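You operate a simulated robot arm through the tools that you are given. There is no shell and no other tool. Be economical: measure what you need, move in short steps, check, and stop when the job is done.

Carry out the task below with a simulated two-armed robot. There is one attempt and no reset: what you move stays moved.

## Task
Hold the drip pan on the inside of the top crate behind the lined crate steady with one hand and put the 55 mm bundle from the inside of the top crate behind the lined crate in it with the other.

Only the result counts: the job must be done as asked and must still hold three seconds after the hand-in. Knocking over, shifting, dropping, spilling or breaking anything else fails it.

## Robot
Two 6-joint arms with two-finger parallel grippers on one trunk, on a base that drives. Base frame: it is fixed to the floor where the robot stands at the start and does not move with it; the origin is under the middle of the robot, x ahead of it, y to its left, z up. Readings come in m, degrees, newtons and seconds.
The left shoulder is at the start at [0.28, 0.185, 1.08], the right one opposite. With the tool pointing down near the work surface each hand reaches from about 0.56 to 0.94 m from the robot's upright axis, wherever it stands, measured 20 degrees to its own side. Payload 1.57 kg a hand.
Tool frame (each hand has its own): the origin (TCP) lies between the finger pads and is the grasp point; the fingertips stand 0.03 m ahead of it; z points along the fingers, y is the line along which they close. Largest opening 0.08 m; finger width 0.017, thickness 0.012; the body of the gripper, 0.04 by 0.082 m, starts 0.08 m behind the TCP.
Orientation is that of the tool frame in the base frame, as a unit quaternion [w, x, y, z]. With the fingers straight down and closing along the base's y, the tool's x points along the base's -x, its y along +y and its z along -z.

## Interface
- The arms move only by the tool nudge_tool. It takes "left_commands", "right_commands" or both (then of equal length, played together; a hand with none holds still); each is a list of rows, each an object (a shift or turn left out is 0, a gripper value left out holds the last) with "travel": the shift along the tool's x, y, z in m, a list of three; "delta_rot": the turn, a rotation vector about the tool's x, y, z in degrees, a list of three; "jaw": the gripper command, from -1 (fully open) to 1 (shut), values between in proportion. In form: [{"travel": [tx, ty, tz], "delta_rot": [rx, ry, rz], "jaw": jaw}, ...]. A call has 1 to 8 rows; each row shifts and turns the commanded pose from where the row before left it, along the tool's axes as they then stand. A row lasts 0.2 s, in which the tool goes at most 0.05 m and 8.6 degrees; a call with a longer step from one row to the next is refused whole, and so is a gripper value outside its range. A pose out of reach is approached as far as the arm can. The call stops where the force on the tool passes 40 N (or 10 N more than at its start, if that is more) or the arm is blocked; 0.2 s more then pass. Each finger travels about 0.153 m/s and halts on what it meets, pressing with about 26 N; the grip force reading is that of the motor and also rises with nothing between the fingers. The clock runs only during rows and for 0.2 s after the last one: add rows that do not move to give the fingers time. The reply holds the time, the measured pose of the TCP, the force on the tool along the base axes, the opening and the grip force, in the units named above and with some noise, with the torque about the TCP (base axes, N m) and any sound that the robot's microphone picked up, and new pictures: "views" is both (left out), scene, wrist or none (wrist: the cameras of the hands that moved).
- Cameras (640 x 400 px; columns grow to the right, rows downward): "scene" is now at [0.2306, 0.0353, 1.5214]; the picture's right is [0.42, -0.91, 0.00], its down [-0.67, -0.31, -0.67] and it looks along [0.61, 0.28, -0.74] (base axes); focal length 258 px, centre (320, 200). "left" rides on the left gripper at [0.072, 0.007, -0.122] in its tool frame; the picture's right is [-0.09, 1.00, 0.00], its down [-0.84, -0.08, -0.54] and it looks along [-0.54, -0.05, 0.84] (tool axes); focal length 238 px, centre (320, 200). "right" rides on the right gripper at [0.072, -0.007, -0.122] in its tool frame; the picture's right is [0.09, 1.00, 0.00], its down [-0.84, 0.08, -0.54] and it looks along [-0.54, 0.05, 0.84] (tool axes); focal length 238 px, centre (320, 200). There is no depth. A picture from a camera that has moved, and an enlarged one, comes with that camera's place and axes in the base frame and with its lens.
- slide_trunk(by): slides the trunk up (or, below 0, down) by that many m; the arms and the scene camera ride with it, the base frame stays. It gives what a move gives, with no picture.
- steer(legs): drives the robot by 1 to 6 legs, each [ahead, turn to the left] in m and degrees, along the robot's own axes; the way and the turn of a leg run together, so that a leg with both is an arc; at most 1.5 m and 180 degrees a leg. The arms and the cameras ride along, it lands a little off, and it stops where it bumps. It gives what a move gives, and a new picture of the scene camera.
- pan_tilt(pan, tilt): turns the head with the scene camera to pan (to the left, within 86 degrees either way) and tilt (down, from -29 to 69), counted from straight ahead of the robot. It gives what a move gives, and a new picture of the scene camera.
- enlarge(camera, box): a new picture of the part [left, top, right, bottom] of that camera's present view, enlarged. It takes no simulated time.
- close_job(): hands the job in; it is judged then, once.

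Go step by step. Nothing tells you exact positions but the pictures and the camera data: compare them with the known pose of the tool, close in by small moves and look again before you grip or let go. The budget is 120 turns and 260 pictures, counting those below and the enlarged ones. Unless the task says otherwise, let go and move clear before handing in.

The tools are called after "Emit:" by a JSON object that holds its "fn" and its "kwargs". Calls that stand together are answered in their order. nudge_tool: Moves the arms, as the interface text tells. Its arguments: {"type":"object","properties":{"left_commands":{"type":"array","items":{"type":"object","properties":{"travel":{"type":"array","items":{"type":"number"}},"delta_rot":{"type":"array","items":{"type":"number"}},"jaw":{"type":"number"}}}},"right_commands":{"type":"array","items":{"type":"object","properties":{"travel":{"type":"array","items":{"type":"number"}},"delta_rot":{"type":"array","items":{"type":"number"}},"jaw":{"type":"number"}}}},"views":{"type":"string","enum":["both","scene","wrist","none"]}},"required":[]} The other tools are called the same way: slide_trunk (by) slides the trunk up or down; steer (legs) drives the base; pan_tilt (pan, tilt) turns the head that bears the scene camera; enlarge (camera, box) takes an enlarged picture of a part of a camera's view; close_job () hands the job in.

At the start:

```text
time: 0.0
left_tool_pos: [0.4584, 0.431, 1.2044]
left_orientation: [0.0, 0.0, 1.0, 0.0]
left_ft_force: [-1.1, -0.4, 0.0]
left_ft_torque: [-0.03, 0.0, 0.0]
left_gripper_width: 0.08
left_grasp_force: 0.0
right_tool_pos: [0.6135, -0.0917, 1.2428]
right_orientation: [0.0, 0.0, 1.0, 0.0]
right_ft_force: [-0.3, -0.1, 0.2]
right_ft_torque: [-0.03, -0.02, -0.03]
right_gripper_width: 0.0798
right_grasp_force: 0.1
trunk travel left (down, up): [-0.775, 0.215]
robot x, y, heading: [0.0016, -0.0014, -0.5]
head pan, tilt: [25.0, 47.7]
```

scene: 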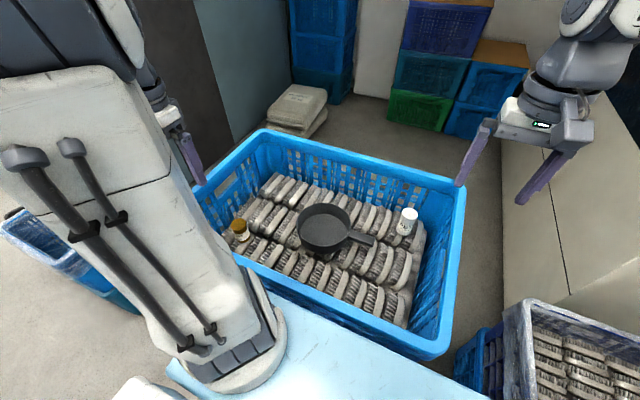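
right: 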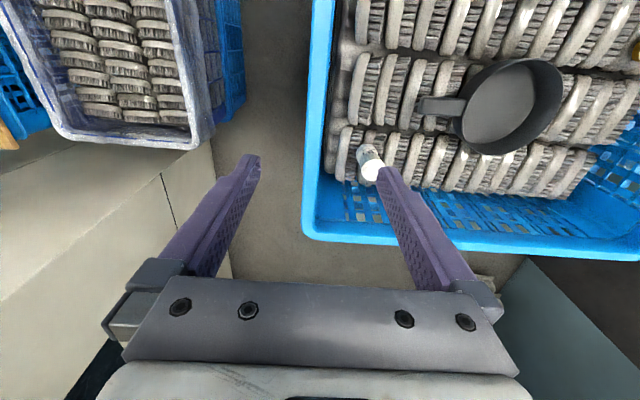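
left: 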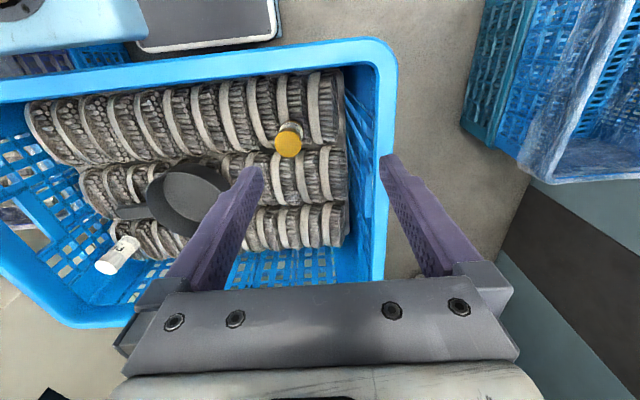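

I see a big blue crate ahead with a pan, a white jar and an amber jar on brush-like rows, and other crates to the sides and behind. I'll look around first to work out which crate is meant.

Emit:
{"fn": "pan_tilt", "kwargs": {"pan": -45, "tilt": 40}}

Emit:
{"fn": "pan_tilt", "kwargs": {"pan": 0, "tilt": 15}}

Emit:
{"fn": "pan_tilt", "kwargs": {"pan": 70, "tilt": 35}}

```text
time: 1.4
left_tool_pos: [0.459, 0.4298, 1.2047]
left_orientation: [0.0, 0.001, 1.0, 0.0]
left_ft_force: [0.3, -1.0, 0.4]
left_ft_torque: [-0.01, -0.04, 0.03]
left_gripper_width: 0.08
left_grasp_force: 0.0
right_tool_pos: [0.6137, -0.0904, 1.2434]
right_orientation: [-0.001, 0.001, 1.0, 0.0]
right_ft_force: [1.2, 0.0, -0.2]
right_ft_torque: [-0.05, 0.0, -0.03]
right_gripper_width: 0.0799
right_grasp_force: 0.1
trunk travel left (down, up): [-0.775, 0.215]
robot x, y, heading: [-0.0018, 0.0019, 0.1]
head pan, tilt: [-45.0, 40.0]
camera scene: at [0.2192, -0.0582, 1.5325], right [-0.71, -0.71, 0.0], down [-0.45, 0.45, -0.77], along [0.54, -0.54, -0.64], focal length 258 px, centre (320, 200)
```

scene: 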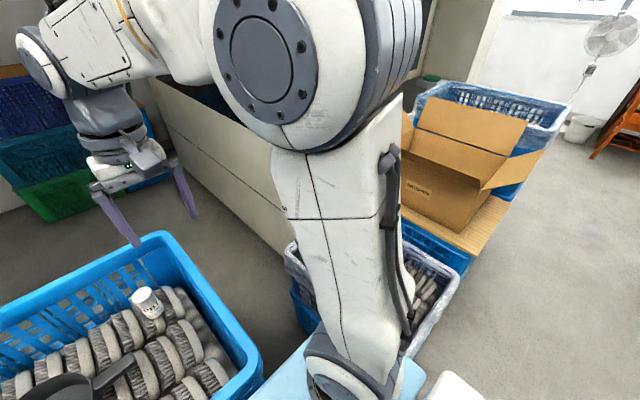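

```text
time: 2.5
left_tool_pos: [0.4585, 0.4304, 1.2033]
left_orientation: [0.0, -0.001, 1.0, 0.0]
left_ft_force: [0.5, -0.6, -0.1]
left_ft_torque: [0.02, -0.02, -0.03]
left_gripper_width: 0.0801
left_grasp_force: 0.0
right_tool_pos: [0.6139, -0.0915, 1.2415]
right_orientation: [-0.002, -0.001, 1.0, 0.0]
right_ft_force: [-0.1, 0.2, -0.6]
right_ft_torque: [0.04, 0.0, 0.0]
right_gripper_width: 0.0802
right_grasp_force: 0.0
trunk travel left (down, up): [-0.775, 0.215]
robot x, y, heading: [0.0007, -0.001, -0.2]
head pan, tilt: [0.0, 15.0]
camera scene: at [0.2524, 0.0018, 1.572], right [0.0, -1.0, 0.0], down [-0.26, 0.0, -0.97], along [0.97, 0.0, -0.26], focal length 258 px, centre (320, 200)
```

scene: 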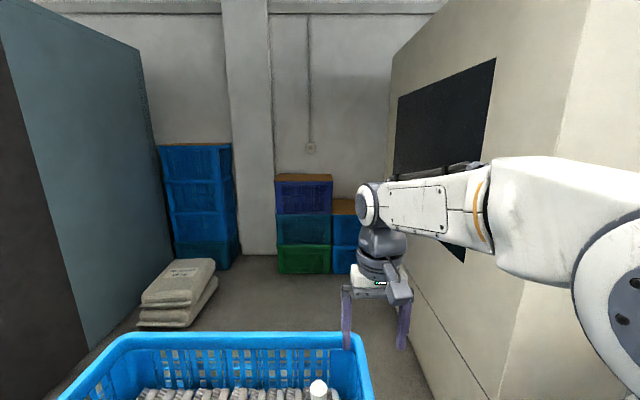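

```text
time: 3.9
left_tool_pos: [0.4592, 0.4308, 1.2058]
left_orientation: [0.0, 0.0, 1.0, 0.0]
left_ft_force: [-0.9, -0.1, 0.4]
left_ft_torque: [0.01, 0.0, -0.01]
left_gripper_width: 0.0801
left_grasp_force: 0.2
right_tool_pos: [0.6135, -0.0915, 1.2429]
right_orientation: [0.001, 0.0, 1.0, 0.0]
right_ft_force: [-0.4, 0.1, -0.2]
right_ft_torque: [-0.02, -0.03, 0.02]
right_gripper_width: 0.08
right_grasp_force: 0.1
trunk travel left (down, up): [-0.775, 0.215]
robot x, y, heading: [-0.0013, 0.0008, 0.0]
head pan, tilt: [70.0, 35.0]
camera scene: at [0.1892, 0.0846, 1.5401], right [0.94, -0.34, 0.0], down [-0.2, -0.54, -0.82], along [0.28, 0.77, -0.57], focal length 258 px, centre (320, 200)
```

scene: 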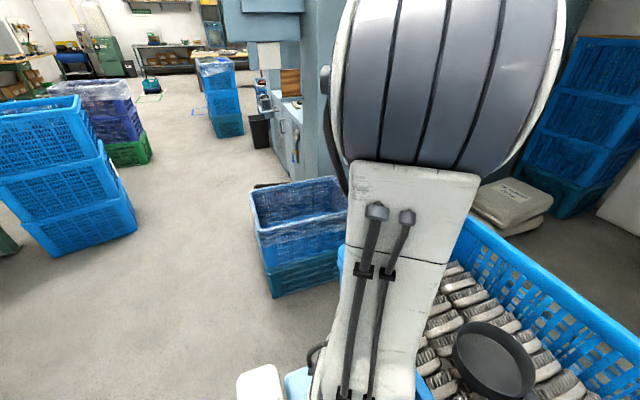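

The large blue crate holds the only pan. Now I look closer at the objects in it.

Emit:
{"fn": "pan_tilt", "kwargs": {"pan": 22, "tilt": 50}}

Emit:
{"fn": "enlarge", "kwargs": {"camera": "left", "box": [20, 60, 360, 280]}}

Emit:
{"fn": "enlarge", "kwargs": {"camera": "right", "box": [300, 0, 640, 220]}}

Emit:
{"fn": "enlarge", "kwargs": {"camera": "scene", "box": [180, 120, 480, 370]}}

```text
time: 5.1
left_tool_pos: [0.4587, 0.4304, 1.2051]
left_orientation: [0.0, 0.0, 1.0, 0.0]
left_ft_force: [-0.4, -0.1, -0.4]
left_ft_torque: [0.01, 0.01, 0.02]
left_gripper_width: 0.0801
left_grasp_force: 0.0
right_tool_pos: [0.6123, -0.0907, 1.2428]
right_orientation: [0.0, 0.0, 1.0, 0.0]
right_ft_force: [0.4, 0.7, -0.6]
right_ft_torque: [0.01, 0.02, 0.0]
right_gripper_width: 0.08
right_grasp_force: 0.1
trunk travel left (down, up): [-0.775, 0.215]
robot x, y, heading: [-0.0002, 0.0012, 0.1]
head pan, tilt: [22.0, 50.0]
camera scene: at [0.2304, 0.0308, 1.5183], right [0.38, -0.93, 0.0], down [-0.71, -0.29, -0.64], along [0.6, 0.24, -0.77], focal length 258 px, centre (320, 200)
```

scene: 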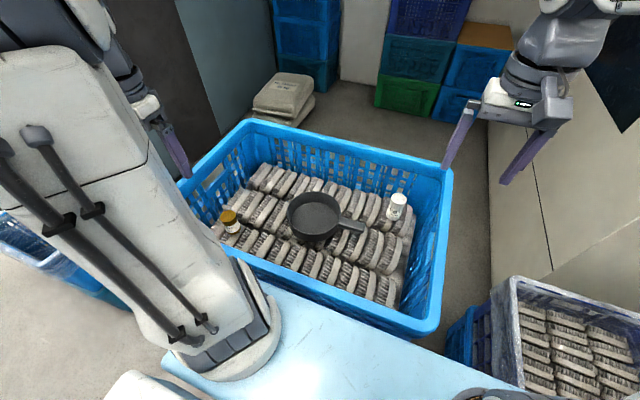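

```text
1.82 times, centred on (190, 170) of left
camera zoom: at [0.3869, 0.4365, 1.3281], right [0.09, 1.0, 0.0], down [0.84, -0.08, 0.54], along [0.54, -0.05, -0.84], focal length 433 px, centre (556, 254)
```

zoom: 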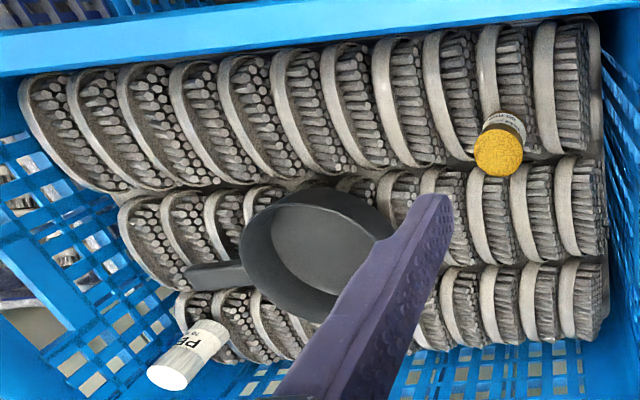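

```text
1.82 times, centred on (470, 110) of right
camera zoom: at [0.5419, -0.0974, 1.364], right [-0.09, 1.0, 0.0], down [0.84, 0.08, 0.54], along [0.54, 0.05, -0.84], focal length 433 px, centre (47, 364)
```

zoom: 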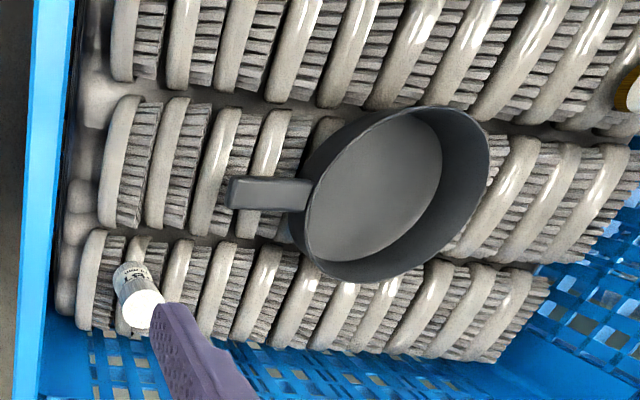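

```text
1.60 times, centred on (330, 245) of scene
camera zoom: at [0.2304, 0.0308, 1.5183], right [0.38, -0.93, 0.0], down [-0.71, -0.29, -0.64], along [0.6, 0.24, -0.77], focal length 414 px, centre (304, 128)
```

zoom: 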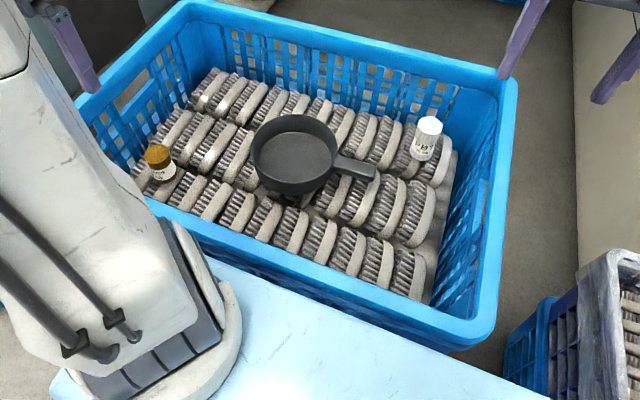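

The front crate has a handled pan and two labelled jars, no clear "bundle". I'll survey the other lined crates and stacks before deciding, raising the trunk for a better view.

Emit:
{"fn": "slide_trunk", "kwargs": {"by": 0.2}}

Emit:
{"fn": "pan_tilt", "kwargs": {"pan": 86, "tilt": 30}}

Emit:
{"fn": "pan_tilt", "kwargs": {"pan": -86, "tilt": 35}}

```text
time: 7.3
left_tool_pos: [0.4596, 0.4303, 1.4043]
left_orientation: [0.0, 0.0, 1.0, 0.0]
left_ft_force: [-0.3, 0.1, 0.1]
left_ft_torque: [0.02, 0.03, -0.03]
left_gripper_width: 0.0802
left_grasp_force: 0.0
right_tool_pos: [0.6121, -0.0899, 1.4431]
right_orientation: [0.0, -0.001, 1.0, 0.0]
right_ft_force: [-0.1, 0.3, -0.6]
right_ft_torque: [0.02, 0.01, 0.02]
right_gripper_width: 0.0799
right_grasp_force: 0.1
trunk travel left (down, up): [-0.975, 0.015]
robot x, y, heading: [0.0023, -0.0, -0.1]
head pan, tilt: [22.0, 50.0]
```

```text
time: 8.6
left_tool_pos: [0.459, 0.4318, 1.4045]
left_orientation: [0.0, 0.0, 1.0, 0.001]
left_ft_force: [-0.1, -0.3, 0.0]
left_ft_torque: [-0.04, -0.03, -0.01]
left_gripper_width: 0.0799
left_grasp_force: 0.0
right_tool_pos: [0.6136, -0.0904, 1.4429]
right_orientation: [0.0, 0.0, 1.0, 0.0]
right_ft_force: [-0.1, 0.4, -0.2]
right_ft_torque: [-0.01, -0.01, 0.02]
right_gripper_width: 0.0799
right_grasp_force: 0.2
trunk travel left (down, up): [-0.975, 0.015]
robot x, y, heading: [0.0002, 0.0014, 0.2]
head pan, tilt: [85.9, 30.0]
camera scene: at [0.1655, 0.0921, 1.7478], right [1.0, -0.07, 0.0], down [-0.04, -0.5, -0.87], along [0.06, 0.86, -0.5], focal length 258 px, centre (320, 200)
```

scene: 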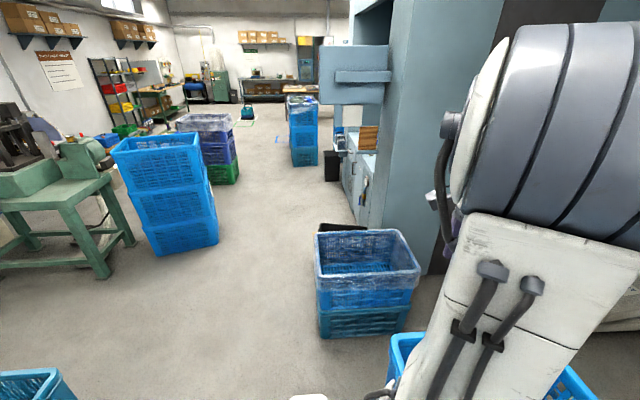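

```text
time: 11.2
left_tool_pos: [0.458, 0.4288, 1.4048]
left_orientation: [0.001, 0.001, 1.0, 0.0]
left_ft_force: [-0.8, 0.4, -0.9]
left_ft_torque: [-0.03, -0.01, 0.01]
left_gripper_width: 0.0801
left_grasp_force: 0.1
right_tool_pos: [0.6131, -0.0901, 1.4424]
right_orientation: [0.0, 0.0, 1.0, 0.0]
right_ft_force: [-0.3, -0.6, 0.6]
right_ft_torque: [-0.01, 0.04, -0.03]
right_gripper_width: 0.08
right_grasp_force: 0.0
trunk travel left (down, up): [-0.975, 0.015]
robot x, y, heading: [-0.0003, 0.0023, 0.1]
head pan, tilt: [-85.9, 35.0]
camera scene: at [0.1653, -0.086, 1.7401], right [-1.0, -0.07, 0.0], down [-0.04, 0.57, -0.82], along [0.06, -0.82, -0.57], focal length 258 px, centre (320, 200)
```

scene: 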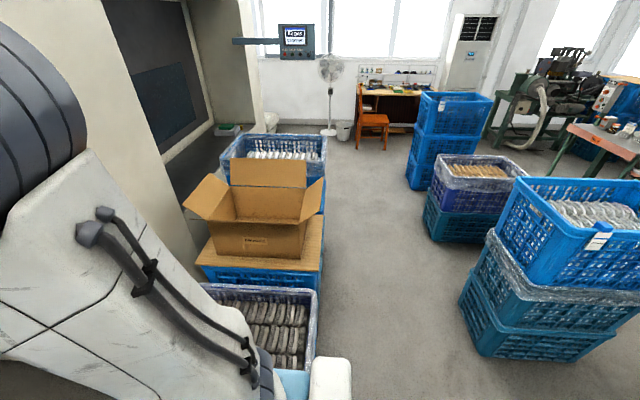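

Many stacks are about. I enlarge the candidates on this side to see what they hold.

Emit:
{"fn": "enlarge", "kwargs": {"camera": "scene", "box": [400, 60, 640, 250]}}

Emit:
{"fn": "enlarge", "kwargs": {"camera": "scene", "box": [170, 110, 370, 380]}}

Emit:
{"fn": "pan_tilt", "kwargs": {"pan": 86, "tilt": 20}}

Emit:
{"fn": "enlarge", "kwargs": {"camera": "scene", "box": [80, 130, 420, 380]}}

```text
2.11 times, centred on (520, 155) of scene
camera zoom: at [0.1653, -0.086, 1.7401], right [-1.0, -0.07, 0.0], down [-0.04, 0.57, -0.82], along [0.06, -0.82, -0.57], focal length 544 px, centre (-101, 295)
```

zoom: 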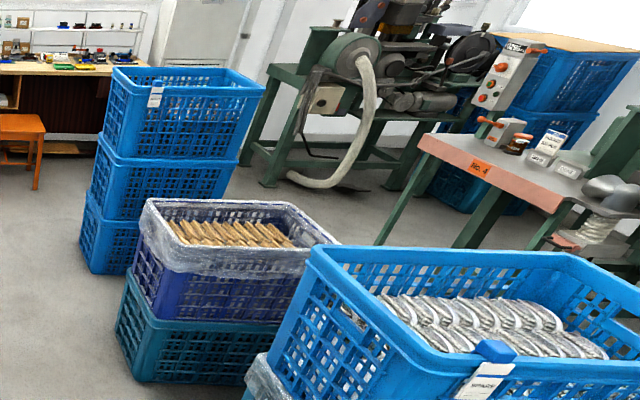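

```text
1.48 times, centred on (270, 245) of scene
camera zoom: at [0.1653, -0.086, 1.7401], right [-1.0, -0.07, 0.0], down [-0.04, 0.57, -0.82], along [0.06, -0.82, -0.57], focal length 383 px, centre (394, 133)
```

zoom: 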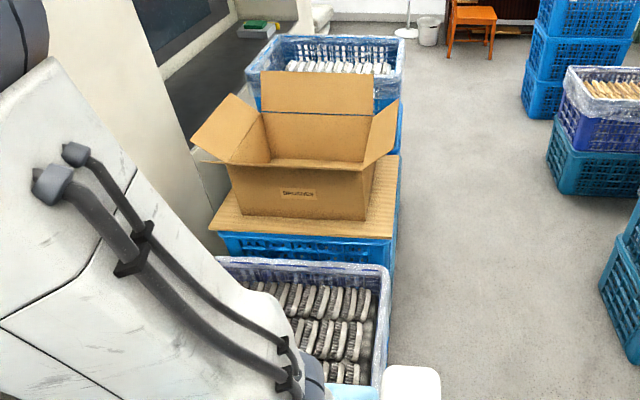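

```text
time: 13.8
left_tool_pos: [0.4593, 0.4294, 1.4043]
left_orientation: [0.001, 0.0, 1.0, 0.0]
left_ft_force: [0.3, 0.1, 0.3]
left_ft_torque: [0.0, 0.02, -0.03]
left_gripper_width: 0.08
left_grasp_force: 0.0
right_tool_pos: [0.6131, -0.0904, 1.443]
right_orientation: [0.0, 0.0, 1.0, 0.0]
right_ft_force: [-0.7, -0.7, 0.6]
right_ft_torque: [0.0, -0.04, -0.01]
right_gripper_width: 0.0801
right_grasp_force: 0.1
trunk travel left (down, up): [-0.975, 0.015]
robot x, y, heading: [-0.0022, -0.0026, -0.1]
head pan, tilt: [85.9, 20.0]
camera scene: at [0.1657, 0.0948, 1.7639], right [1.0, -0.07, 0.0], down [-0.02, -0.34, -0.94], along [0.07, 0.94, -0.34], focal length 258 px, centre (320, 200)
```

scene: 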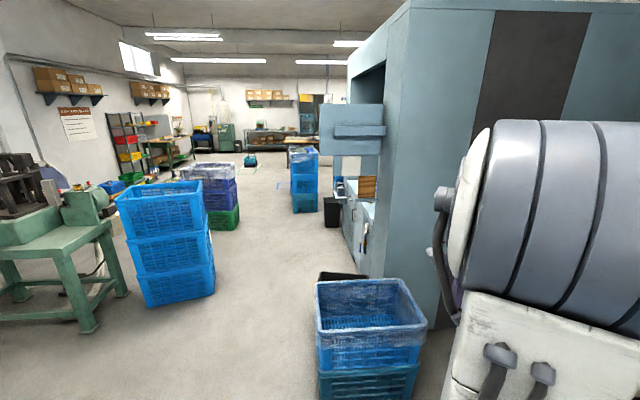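

```text
1.60 times, centred on (250, 255) of scene
camera zoom: at [0.1657, 0.0948, 1.7639], right [1.0, -0.07, 0.0], down [-0.02, -0.34, -0.94], along [0.07, 0.94, -0.34], focal length 414 px, centre (432, 112)
```

zoom: 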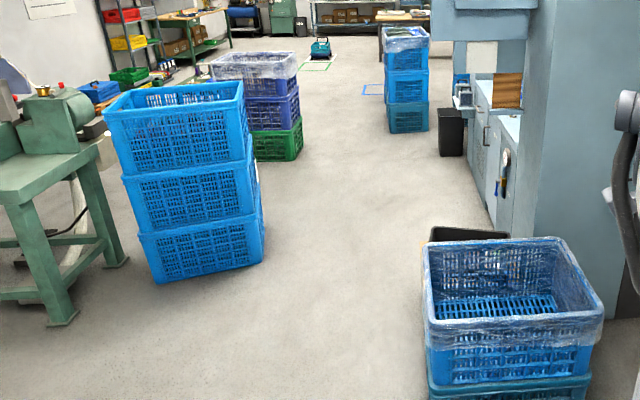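

Before driving, I check how close my base stands to the front crate.

Emit:
{"fn": "pan_tilt", "kwargs": {"pan": 0, "tilt": 69}}

Emit:
{"fn": "pan_tilt", "kwargs": {"pan": 86, "tilt": 69}}

Emit:
{"fn": "pan_tilt", "kwargs": {"pan": -86, "tilt": 69}}

```text
time: 15.4
left_tool_pos: [0.4585, 0.432, 1.4036]
left_orientation: [-0.001, 0.0, 1.0, 0.0]
left_ft_force: [0.6, -0.3, 0.2]
left_ft_torque: [0.02, -0.01, 0.01]
left_gripper_width: 0.0799
left_grasp_force: 0.0
right_tool_pos: [0.613, -0.0917, 1.4428]
right_orientation: [0.001, 0.0, 1.0, 0.0]
right_ft_force: [-0.4, -0.6, 0.3]
right_ft_torque: [0.0, 0.01, 0.03]
right_gripper_width: 0.08
right_grasp_force: 0.1
trunk travel left (down, up): [-0.975, 0.015]
robot x, y, heading: [0.0017, 0.0005, -0.1]
head pan, tilt: [0.0, 68.8]
camera scene: at [0.215, 0.0019, 1.6964], right [0.0, -1.0, 0.0], down [-0.93, 0.0, -0.36], along [0.36, 0.0, -0.93], focal length 258 px, centre (320, 200)
```

scene: 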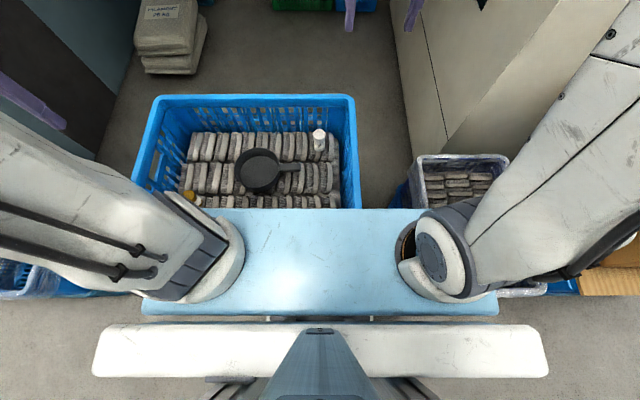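

```text
time: 17.0
left_tool_pos: [0.4594, 0.4305, 1.4038]
left_orientation: [0.001, 0.0, 1.0, 0.0]
left_ft_force: [0.6, -0.7, 0.1]
left_ft_torque: [0.0, -0.01, 0.06]
left_gripper_width: 0.0803
left_grasp_force: 0.1
right_tool_pos: [0.613, -0.0912, 1.4415]
right_orientation: [0.0, 0.0, 1.0, -0.001]
right_ft_force: [0.4, -0.6, -0.2]
right_ft_torque: [0.02, 0.01, 0.01]
right_gripper_width: 0.0801
right_grasp_force: 0.0
trunk travel left (down, up): [-0.975, 0.015]
robot x, y, heading: [-0.0011, 0.0031, -0.2]
head pan, tilt: [85.9, 68.8]
camera scene: at [0.163, 0.0576, 1.6964], right [1.0, -0.07, 0.0], down [-0.07, -0.93, -0.36], along [0.03, 0.36, -0.93], focal length 258 px, centre (320, 200)
```

scene: 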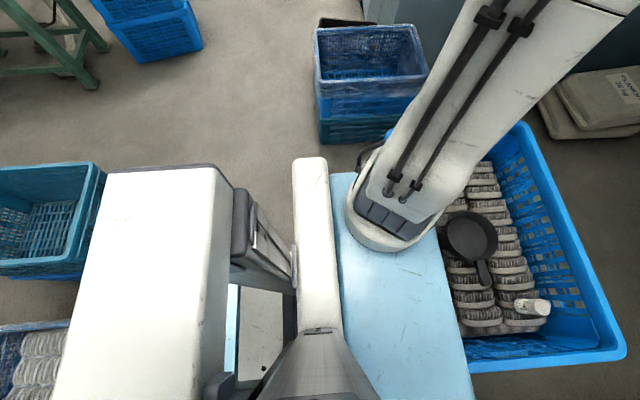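

```text
time: 19.6
left_tool_pos: [0.4581, 0.4296, 1.4047]
left_orientation: [0.0, -0.001, 1.0, -0.001]
left_ft_force: [0.2, -0.7, 0.1]
left_ft_torque: [-0.02, -0.03, 0.0]
left_gripper_width: 0.0801
left_grasp_force: 0.1
right_tool_pos: [0.613, -0.0899, 1.4427]
right_orientation: [0.0, 0.0, 1.0, 0.0]
right_ft_force: [0.1, 0.3, -1.4]
right_ft_torque: [0.0, 0.0, -0.01]
right_gripper_width: 0.0798
right_grasp_force: 0.1
trunk travel left (down, up): [-0.975, 0.015]
robot x, y, heading: [-0.0019, 0.0032, -0.2]
head pan, tilt: [-85.9, 68.8]
camera scene: at [0.163, -0.0539, 1.6964], right [-1.0, -0.07, 0.0], down [-0.07, 0.93, -0.36], along [0.03, -0.36, -0.93], focal length 258 px, centre (320, 200)
```

scene: 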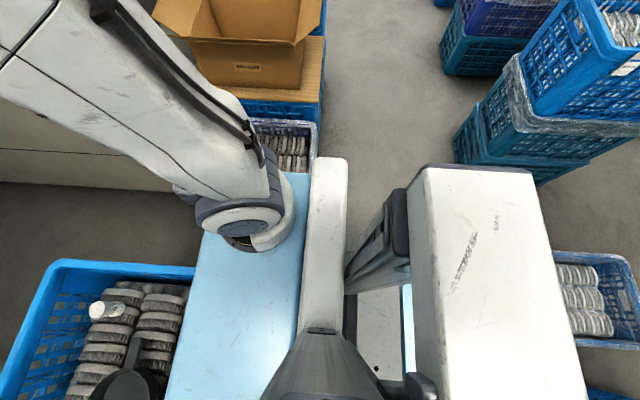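

The crate in front is probably not the one meant, and there are more crates behind me, including a lined one. There is room to turn in place, so I turn left and look there.

Emit:
{"fn": "steer", "kwargs": {"legs": [[0, 60]]}}

Emit:
{"fn": "pan_tilt", "kwargs": {"pan": 86, "tilt": 40}}

```text
time: 21.6
left_tool_pos: [0.1596, 0.582, 1.4039]
left_orientation: [0.0, -0.246, 0.969, 0.0]
left_ft_force: [1.3, -0.2, 0.1]
left_ft_torque: [0.02, 0.09, 0.04]
left_gripper_width: 0.08
left_grasp_force: 0.0
right_tool_pos: [0.5488, 0.201, 1.4416]
right_orientation: [0.0, -0.248, 0.969, -0.001]
right_ft_force: [1.7, -0.9, -0.6]
right_ft_torque: [0.03, 0.07, -0.01]
right_gripper_width: 0.0801
right_grasp_force: 0.0
trunk travel left (down, up): [-0.975, 0.015]
robot x, y, heading: [-0.0353, -0.0187, 23.0]
head pan, tilt: [-85.9, 68.8]
stopped in leg 1: the robot was blocked; the commanded pose is now the measured one
camera scene: at [0.1377, 0.001, 1.6961], right [-0.89, -0.46, 0.0], down [-0.43, 0.83, -0.36], along [0.16, -0.32, -0.93], focal length 258 px, centre (320, 200)
```

scene: 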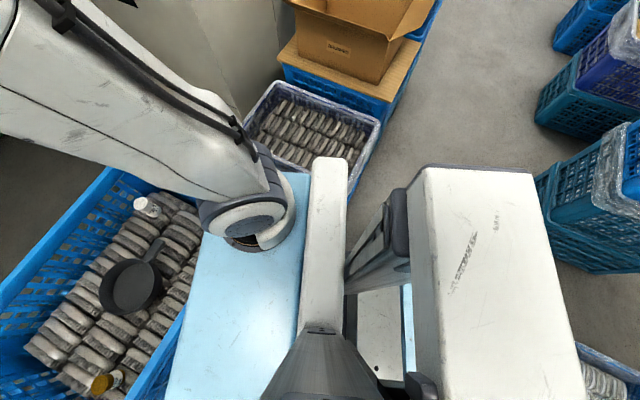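

```text
time: 24.2
left_tool_pos: [0.1589, 0.582, 1.4046]
left_orientation: [0.0, -0.246, 0.969, 0.0]
left_ft_force: [0.7, 0.3, 0.7]
left_ft_torque: [-0.04, 0.02, 0.03]
left_gripper_width: 0.0799
left_grasp_force: 0.0
right_tool_pos: [0.5472, 0.1995, 1.4436]
right_orientation: [0.001, -0.247, 0.969, -0.001]
right_ft_force: [1.6, 0.3, 0.7]
right_ft_torque: [0.0, 0.0, -0.02]
right_gripper_width: 0.08
right_grasp_force: 0.0
trunk travel left (down, up): [-0.975, 0.015]
robot x, y, heading: [-0.0381, -0.0147, 22.9]
head pan, tilt: [85.9, 40.0]
camera scene: at [0.0833, 0.1303, 1.7325], right [0.95, 0.32, 0.0], down [0.21, -0.61, -0.77], along [-0.25, 0.72, -0.64], focal length 258 px, centre (320, 200)
```

scene: 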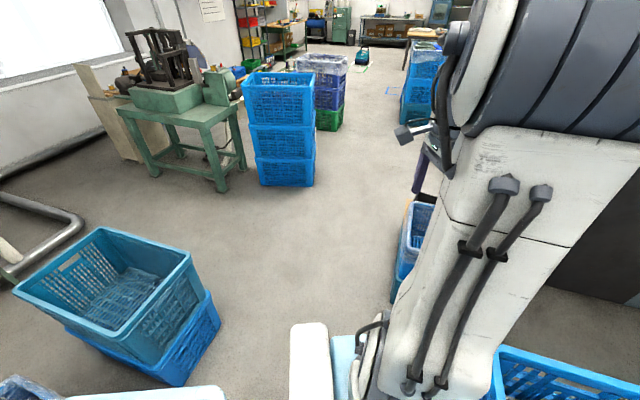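

The turn was blocked at 23°, so I won't push further. I look back over the left side with a lower tilt.

Emit:
{"fn": "pan_tilt", "kwargs": {"pan": 86, "tilt": 58}}

Emit:
{"fn": "enlarge", "kwargs": {"camera": "scene", "box": [0, 100, 250, 400]}}

```text
time: 25.0
left_tool_pos: [0.161, 0.5812, 1.4058]
left_orientation: [0.0, -0.246, 0.969, 0.001]
left_ft_force: [0.5, 0.9, 0.1]
left_ft_torque: [0.01, 0.02, -0.02]
left_gripper_width: 0.08
left_grasp_force: 0.2
right_tool_pos: [0.5475, 0.1997, 1.4426]
right_orientation: [0.001, -0.247, 0.969, 0.0]
right_ft_force: [-0.7, -0.6, -0.1]
right_ft_torque: [0.0, -0.02, -0.04]
right_gripper_width: 0.0802
right_grasp_force: 0.0
trunk travel left (down, up): [-0.975, 0.015]
robot x, y, heading: [-0.0351, -0.0121, 22.9]
head pan, tilt: [85.9, 58.0]
camera scene: at [0.0885, 0.1151, 1.7082], right [0.95, 0.32, 0.0], down [0.28, -0.8, -0.53], along [-0.17, 0.5, -0.85], focal length 258 px, centre (320, 200)
```

scene: 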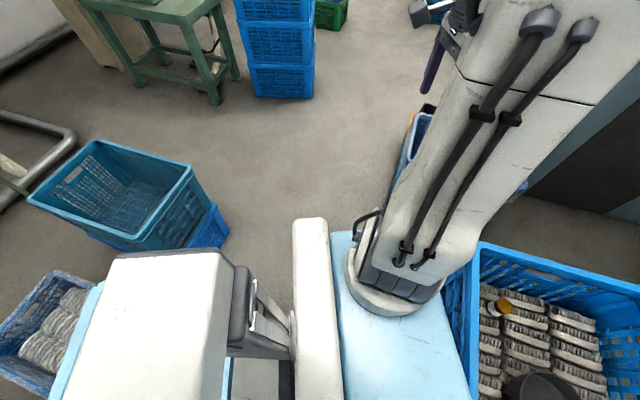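

```text
1.33 times, centred on (125, 250) of scene
camera zoom: at [0.0885, 0.1151, 1.7082], right [0.95, 0.32, 0.0], down [0.28, -0.8, -0.53], along [-0.17, 0.5, -0.85], focal length 345 px, centre (580, 133)
```

zoom: 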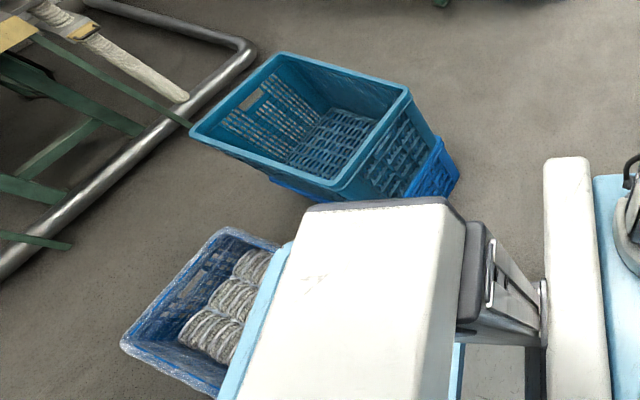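

No other pan is in sight, so the front crate it is; the two banded cylinders may be bundles. I turn back to straight ahead and inspect them closely.

Emit:
{"fn": "steer", "kwargs": {"legs": [[0, -23]]}}

Emit:
{"fn": "slide_trunk", "kwargs": {"by": -0.2}}

Emit:
{"fn": "pan_tilt", "kwargs": {"pan": 15, "tilt": 52}}

Emit:
{"fn": "enlarge", "kwargs": {"camera": "left", "box": [220, 80, 380, 180]}}

Emit:
{"fn": "enlarge", "kwargs": {"camera": "left", "box": [50, 190, 210, 290]}}

```text
time: 26.6
left_tool_pos: [0.3754, 0.4584, 1.4057]
left_orientation: [0.0, -0.049, 0.999, 0.001]
left_ft_force: [0.1, -1.2, -0.6]
left_ft_torque: [0.01, 0.02, 0.0]
left_gripper_width: 0.0802
left_grasp_force: 0.0
right_tool_pos: [0.5849, -0.0441, 1.4442]
right_orientation: [0.001, -0.05, 0.999, 0.0]
right_ft_force: [0.2, 0.2, 0.5]
right_ft_torque: [0.0, 0.0, 0.01]
right_gripper_width: 0.0799
right_grasp_force: 0.0
trunk travel left (down, up): [-0.975, 0.015]
robot x, y, heading: [-0.0397, -0.0168, -0.2]
head pan, tilt: [85.9, 58.0]
camera scene: at [0.1284, 0.056, 1.7081], right [1.0, -0.07, 0.0], down [-0.06, -0.85, -0.53], along [0.04, 0.53, -0.85], focal length 258 px, centre (320, 200)
```

scene: 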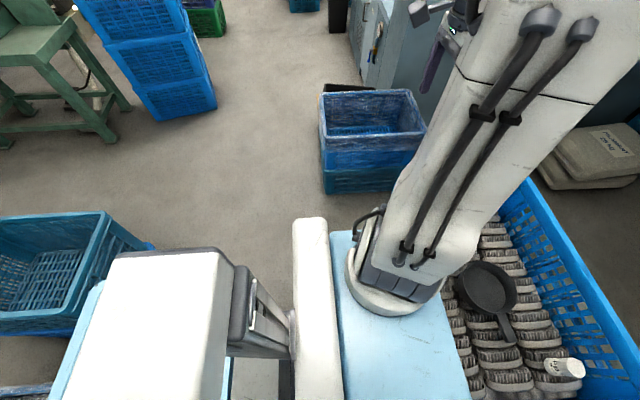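

```text
time: 28.7
left_tool_pos: [0.3767, 0.4573, 1.2059]
left_orientation: [0.001, -0.049, 0.999, 0.001]
left_ft_force: [-0.1, 0.2, -0.3]
left_ft_torque: [0.01, 0.0, 0.01]
left_gripper_width: 0.0801
left_grasp_force: 0.0
right_tool_pos: [0.5836, -0.0445, 1.2425]
right_orientation: [0.002, -0.05, 0.999, 0.0]
right_ft_force: [0.4, -0.2, -0.1]
right_ft_torque: [-0.01, 0.01, -0.03]
right_gripper_width: 0.0801
right_grasp_force: 0.0
trunk travel left (down, up): [-0.775, 0.215]
robot x, y, heading: [-0.0341, -0.0151, -0.1]
head pan, tilt: [85.9, 58.0]
```

```text
time: 30.2
left_tool_pos: [0.3753, 0.459, 1.2042]
left_orientation: [0.0, -0.05, 0.999, 0.001]
left_ft_force: [-0.1, 0.1, -0.2]
left_ft_torque: [-0.05, -0.03, 0.01]
left_gripper_width: 0.0799
left_grasp_force: 0.1
right_tool_pos: [0.584, -0.0441, 1.2434]
right_orientation: [0.0, -0.051, 0.999, 0.001]
right_ft_force: [-0.8, -0.4, 0.4]
right_ft_torque: [0.01, -0.01, 0.01]
right_gripper_width: 0.0802
right_grasp_force: 0.0
trunk travel left (down, up): [-0.775, 0.215]
robot x, y, heading: [-0.0362, -0.0162, 0.1]
head pan, tilt: [15.0, 52.0]
camera scene: at [0.1961, 0.007, 1.5157], right [0.26, -0.97, 0.0], down [-0.76, -0.2, -0.62], along [0.59, 0.16, -0.79], focal length 258 px, centre (320, 200)
```

scene: 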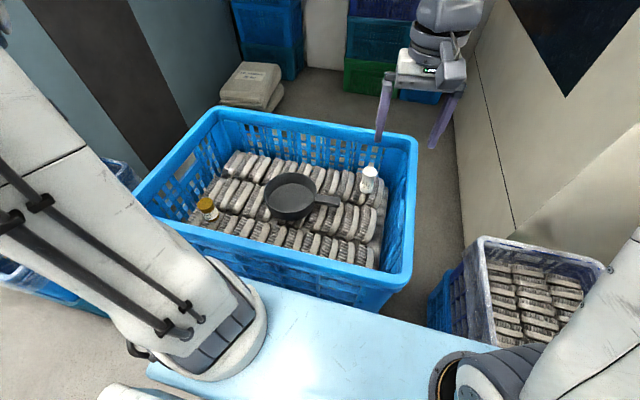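

```text
4.00 times, centred on (300, 130) of left
camera zoom: at [0.304, 0.4574, 1.3287], right [-0.01, 1.0, 0.0], down [0.84, 0.01, 0.54], along [0.54, 0.0, -0.84], focal length 953 px, centre (400, 480)
```

zoom: 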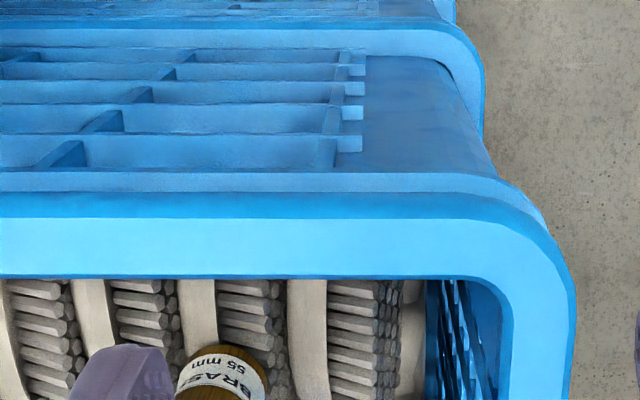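

```text
4.00 times, centred on (130, 240) of left
camera zoom: at [0.304, 0.4574, 1.3287], right [-0.01, 1.0, 0.0], down [0.84, 0.01, 0.54], along [0.54, 0.0, -0.84], focal length 953 px, centre (1080, 40)
```

zoom: 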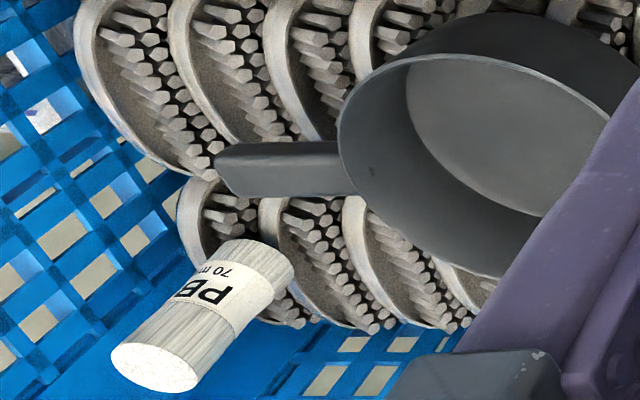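

The labels settle it: the amber one is "BRASS 55 mm" (top about [0.50, 0.38, 1.00]), the white one is 70 mm, and the pan centre is near [0.596, 0.19, 0.97] with its handle toward -y. I move the left hand above the bundle and start turning the right hand so its fingers close across the handle.

Emit:
{"fn": "nudge_tool", "kwargs": {"left_commands": [{"travel": [-0.029, -0.023, 0]}, {"travel": [-0.029, -0.023, 0]}, {"travel": [-0.029, -0.023, 0]}, {"travel": [-0.029, -0.022, 0]}, {}, {}, {}, {}], "right_commands": [{"delta_rot": [0, 0, -8.5]}, {"delta_rot": [0, 0, -8.5]}, {"delta_rot": [0, 0, -8.5]}, {"delta_rot": [0, 0, -8.5]}, {"delta_rot": [0, 0, -8.5]}, {"delta_rot": [0, 0, -8.5]}, {"delta_rot": [0, 0, -8.5]}, {"delta_rot": [0, 0, -8.5]}]}}

```text
time: 32.0
left_tool_pos: [0.5005, 0.3789, 1.2044]
left_orientation: [0.0, -0.049, 0.999, 0.001]
left_ft_force: [0.0, -1.1, -1.4]
left_ft_torque: [0.03, -0.03, -0.01]
left_gripper_width: 0.0799
left_grasp_force: 0.0
right_tool_pos: [0.5846, -0.0443, 1.2427]
right_orientation: [0.0, -0.602, 0.799, -0.001]
right_ft_force: [0.1, -0.5, 0.2]
right_ft_torque: [0.03, 0.02, 0.01]
right_gripper_width: 0.0801
right_grasp_force: 0.0
trunk travel left (down, up): [-0.775, 0.215]
robot x, y, heading: [-0.0318, -0.0137, 0.1]
head pan, tilt: [15.0, 52.0]
camera scene: at [0.1962, 0.0069, 1.5157], right [0.26, -0.97, 0.0], down [-0.76, -0.2, -0.62], along [0.59, 0.16, -0.79], focal length 258 px, centre (320, 200)
camera right: at [0.5713, -0.1145, 1.3641], right [-0.98, 0.19, 0.0], down [0.16, 0.83, 0.54], along [0.1, 0.53, -0.84], focal length 238 px, centre (320, 200)
camera left: at [0.4285, 0.3772, 1.3297], right [-0.01, 1.0, 0.0], down [0.84, 0.01, 0.54], along [0.54, 0.0, -0.84], focal length 238 px, centre (320, 200)
```

scene: 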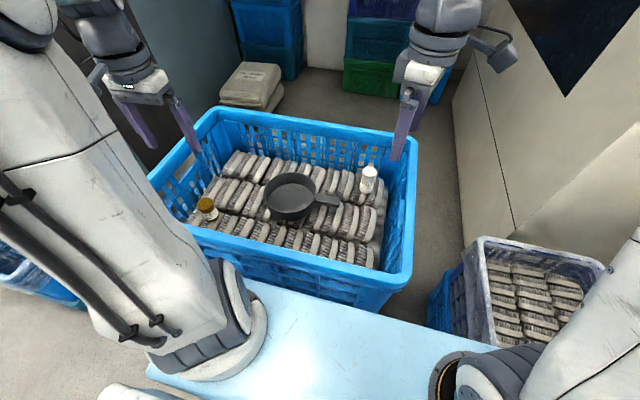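
right: 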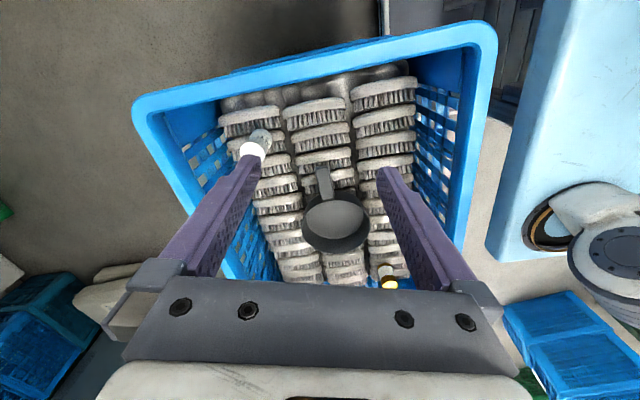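
left: 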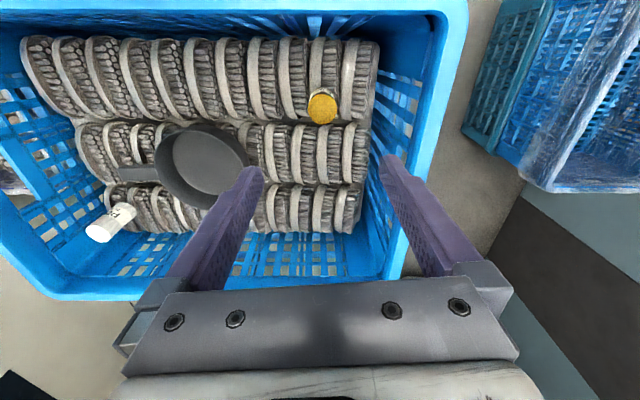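

Both hands agree with my estimates: bundle top near [0.498, 0.378, 1.00], handle along -y from the pan to about y = 0.07. I lower the left hand to just above the bundle and bring the right one over the handle.

Emit:
{"fn": "nudge_tool", "kwargs": {"left_commands": [{"travel": [0.003, 0, 0.035]}, {"travel": [0, 0, 0.035]}, {"travel": [0, 0, 0.035]}, {"travel": [0, 0, 0.03]}, {}, {}], "right_commands": [{"delta_rot": [0, 0, -8]}, {"delta_rot": [0, 0, -8]}, {"travel": [-0.033, -0.003, 0.011]}, {"travel": [-0.033, -0.003, 0.011]}, {"travel": [-0.033, -0.003, 0.011]}, {"travel": [-0.033, -0.003, 0.011]}]}}

```text
time: 33.4
left_tool_pos: [0.4985, 0.3782, 1.0709]
left_orientation: [-0.001, -0.05, 0.999, 0.001]
left_ft_force: [-0.2, 0.7, 0.8]
left_ft_torque: [0.04, 0.01, 0.01]
left_gripper_width: 0.0799
left_grasp_force: 0.0
right_tool_pos: [0.5972, 0.0877, 1.1989]
right_orientation: [0.0, -0.706, 0.708, -0.001]
right_ft_force: [0.0, -0.3, 0.1]
right_ft_torque: [0.03, 0.01, -0.02]
right_gripper_width: 0.0799
right_grasp_force: 0.1
trunk travel left (down, up): [-0.775, 0.215]
robot x, y, heading: [-0.0349, -0.0114, -0.1]
head pan, tilt: [15.0, 52.0]
camera scene: at [0.1961, 0.0068, 1.5157], right [0.26, -0.97, 0.0], down [-0.76, -0.2, -0.62], along [0.59, 0.16, -0.79], focal length 258 px, centre (320, 200)
camera right: at [0.6038, 0.0163, 1.3196], right [-1.0, -0.09, 0.0], down [-0.07, 0.84, 0.54], along [-0.05, 0.54, -0.84], focal length 238 px, centre (320, 200)
camera left: at [0.427, 0.377, 1.1939], right [-0.01, 1.0, 0.0], down [0.84, 0.01, 0.54], along [0.54, 0.0, -0.84], focal length 238 px, centre (320, 200)
```

scene: 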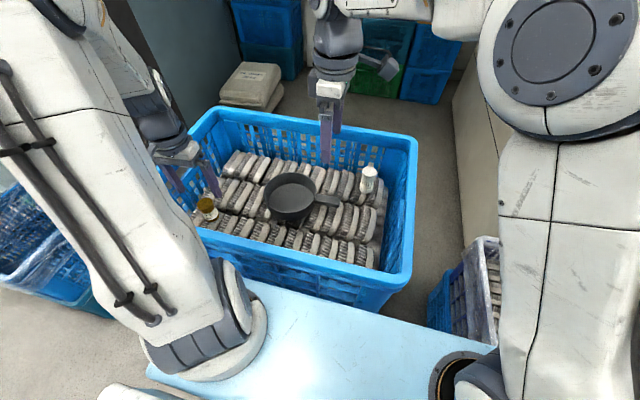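
right: 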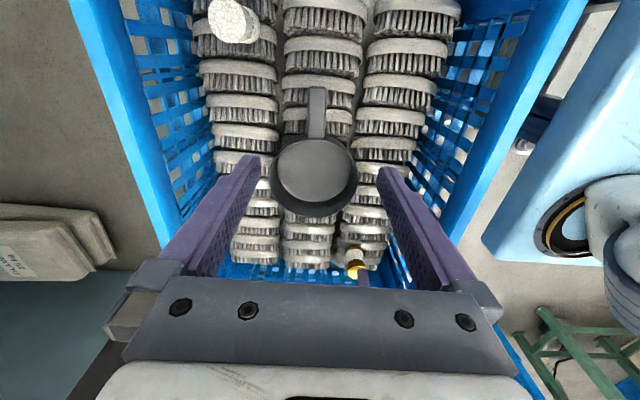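
left: 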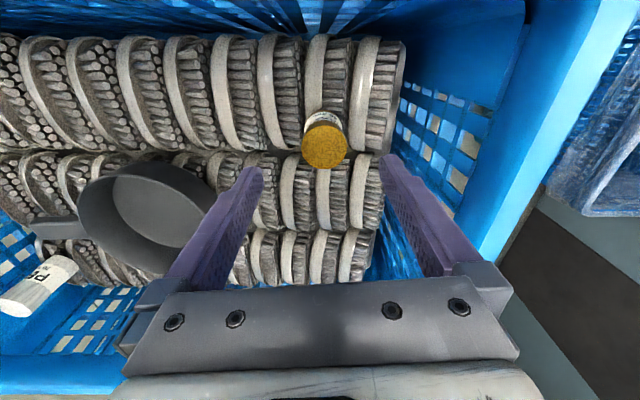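

The bundle is centred between the left fingers (about 39 mm thick, top near z 1.005). I lower the left hand around it and bring the right hand down to just above the handle.

Emit:
{"fn": "nudge_tool", "kwargs": {"left_commands": [{"travel": [0.002, 0.003, 0.025]}, {"travel": [0, 0, 0.025]}, {"travel": [0, 0, 0.015]}, {"travel": [0, 0, 0.013]}, {}], "right_commands": [{"travel": [0.003, -0.004, 0.035]}, {"travel": [0, 0, 0.035]}, {"travel": [0, 0, 0.035]}, {"travel": [0, 0, 0.034]}, {}]}}

```text
time: 34.6
left_tool_pos: [0.4955, 0.3828, 0.9921]
left_orientation: [0.0, -0.049, 0.999, 0.0]
left_ft_force: [0.3, -0.3, 0.1]
left_ft_torque: [0.02, -0.02, 0.0]
left_gripper_width: 0.0799
left_grasp_force: 0.1
right_tool_pos: [0.603, 0.084, 1.058]
right_orientation: [0.0, -0.706, 0.709, -0.001]
right_ft_force: [0.7, 0.8, 0.7]
right_ft_torque: [0.0, -0.02, -0.01]
right_gripper_width: 0.08
right_grasp_force: 0.0
trunk travel left (down, up): [-0.775, 0.215]
robot x, y, heading: [-0.035, -0.0136, 0.1]
head pan, tilt: [15.0, 52.0]
camera scene: at [0.1963, 0.0071, 1.5156], right [0.26, -0.97, 0.0], down [-0.76, -0.2, -0.62], along [0.59, 0.16, -0.79], focal length 258 px, centre (320, 200)
camera right: at [0.6096, 0.0123, 1.1793], right [-1.0, -0.09, 0.0], down [-0.07, 0.84, 0.54], along [-0.05, 0.54, -0.84], focal length 238 px, centre (320, 200)
camera left: at [0.4238, 0.3806, 1.1155], right [-0.01, 1.0, 0.0], down [0.84, 0.01, 0.54], along [0.54, 0.0, -0.84], focal length 238 px, centre (320, 200)
```

scene: 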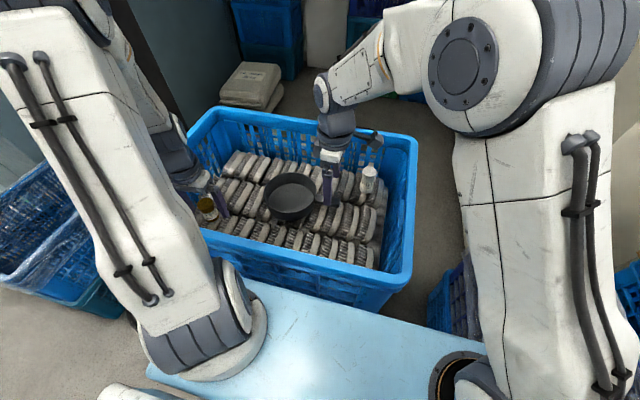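
right: 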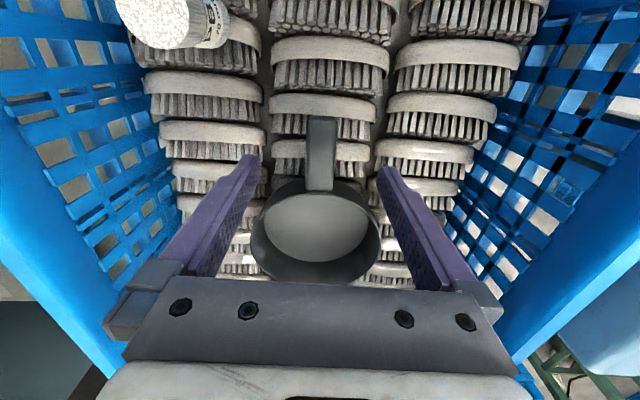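
left: 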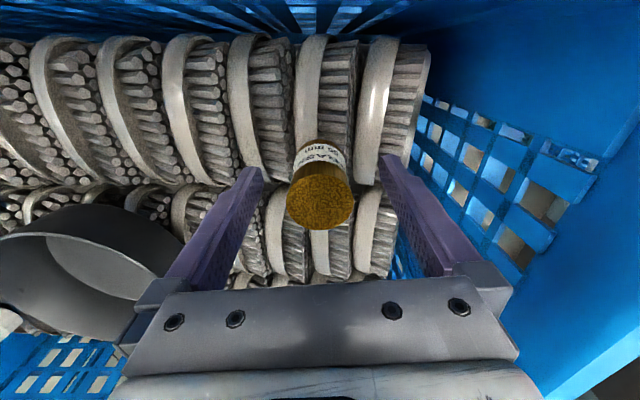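

The bundle sits between the left pads, so I close the left hand; the right hand, aligned with the handle, goes down a bit further meanwhile.

Emit:
{"fn": "nudge_tool", "kwargs": {"left_commands": [{"jaw": 1}, {"jaw": 1}, {"jaw": 1}, {"jaw": 1}], "right_commands": [{"travel": [0, 0.002, 0.025]}, {"travel": [0, 0, 0.02]}, {"travel": [0, 0, 0.015]}, {}]}}

```text
time: 35.6
left_tool_pos: [0.4962, 0.3826, 0.9927]
left_orientation: [0.0, -0.05, 0.999, 0.0]
left_ft_force: [-0.5, -0.7, 1.2]
left_ft_torque: [-0.08, 0.0, -0.03]
left_gripper_width: 0.0372
left_grasp_force: 25.9
right_tool_pos: [0.601, 0.0856, 0.9998]
right_orientation: [0.001, -0.706, 0.708, -0.001]
right_ft_force: [0.8, 0.0, -0.2]
right_ft_torque: [-0.01, -0.01, 0.01]
right_gripper_width: 0.0799
right_grasp_force: 0.1
trunk travel left (down, up): [-0.775, 0.215]
robot x, y, heading: [-0.0332, -0.016, -0.0]
head pan, tilt: [15.0, 52.0]
camera scene: at [0.196, 0.0069, 1.5157], right [0.26, -0.97, 0.0], down [-0.76, -0.2, -0.62], along [0.59, 0.16, -0.79], focal length 258 px, centre (320, 200)
camera right: at [0.6073, 0.0132, 1.1216], right [-1.0, -0.09, 0.0], down [-0.08, 0.84, 0.54], along [-0.05, 0.54, -0.84], focal length 238 px, centre (320, 200)
camera left: at [0.4235, 0.3805, 1.1158], right [-0.01, 1.0, 0.0], down [0.84, 0.01, 0.54], along [0.54, 0.0, -0.84], focal length 238 px, centre (320, 200)
```

scene: 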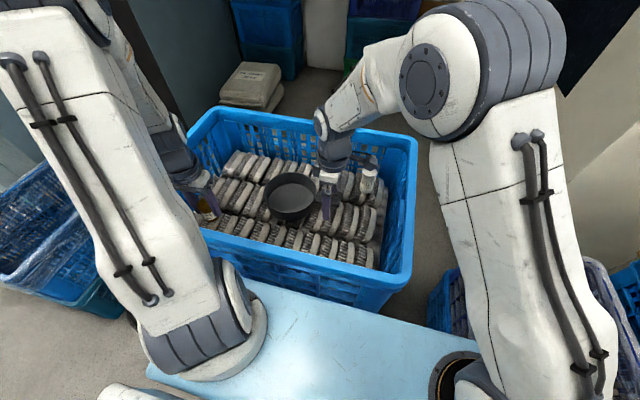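
right: 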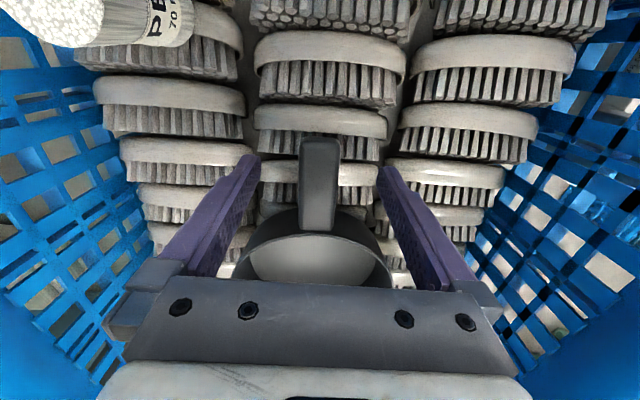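
left: 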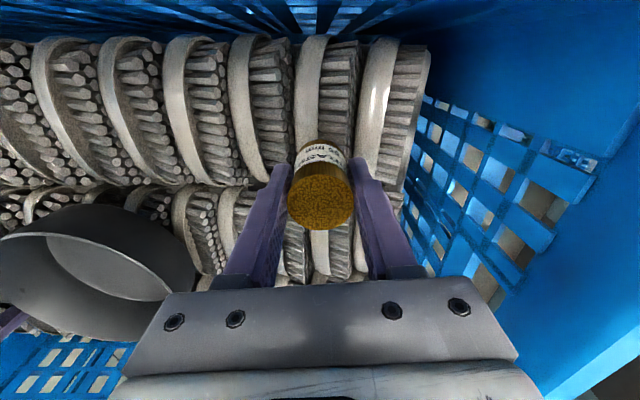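

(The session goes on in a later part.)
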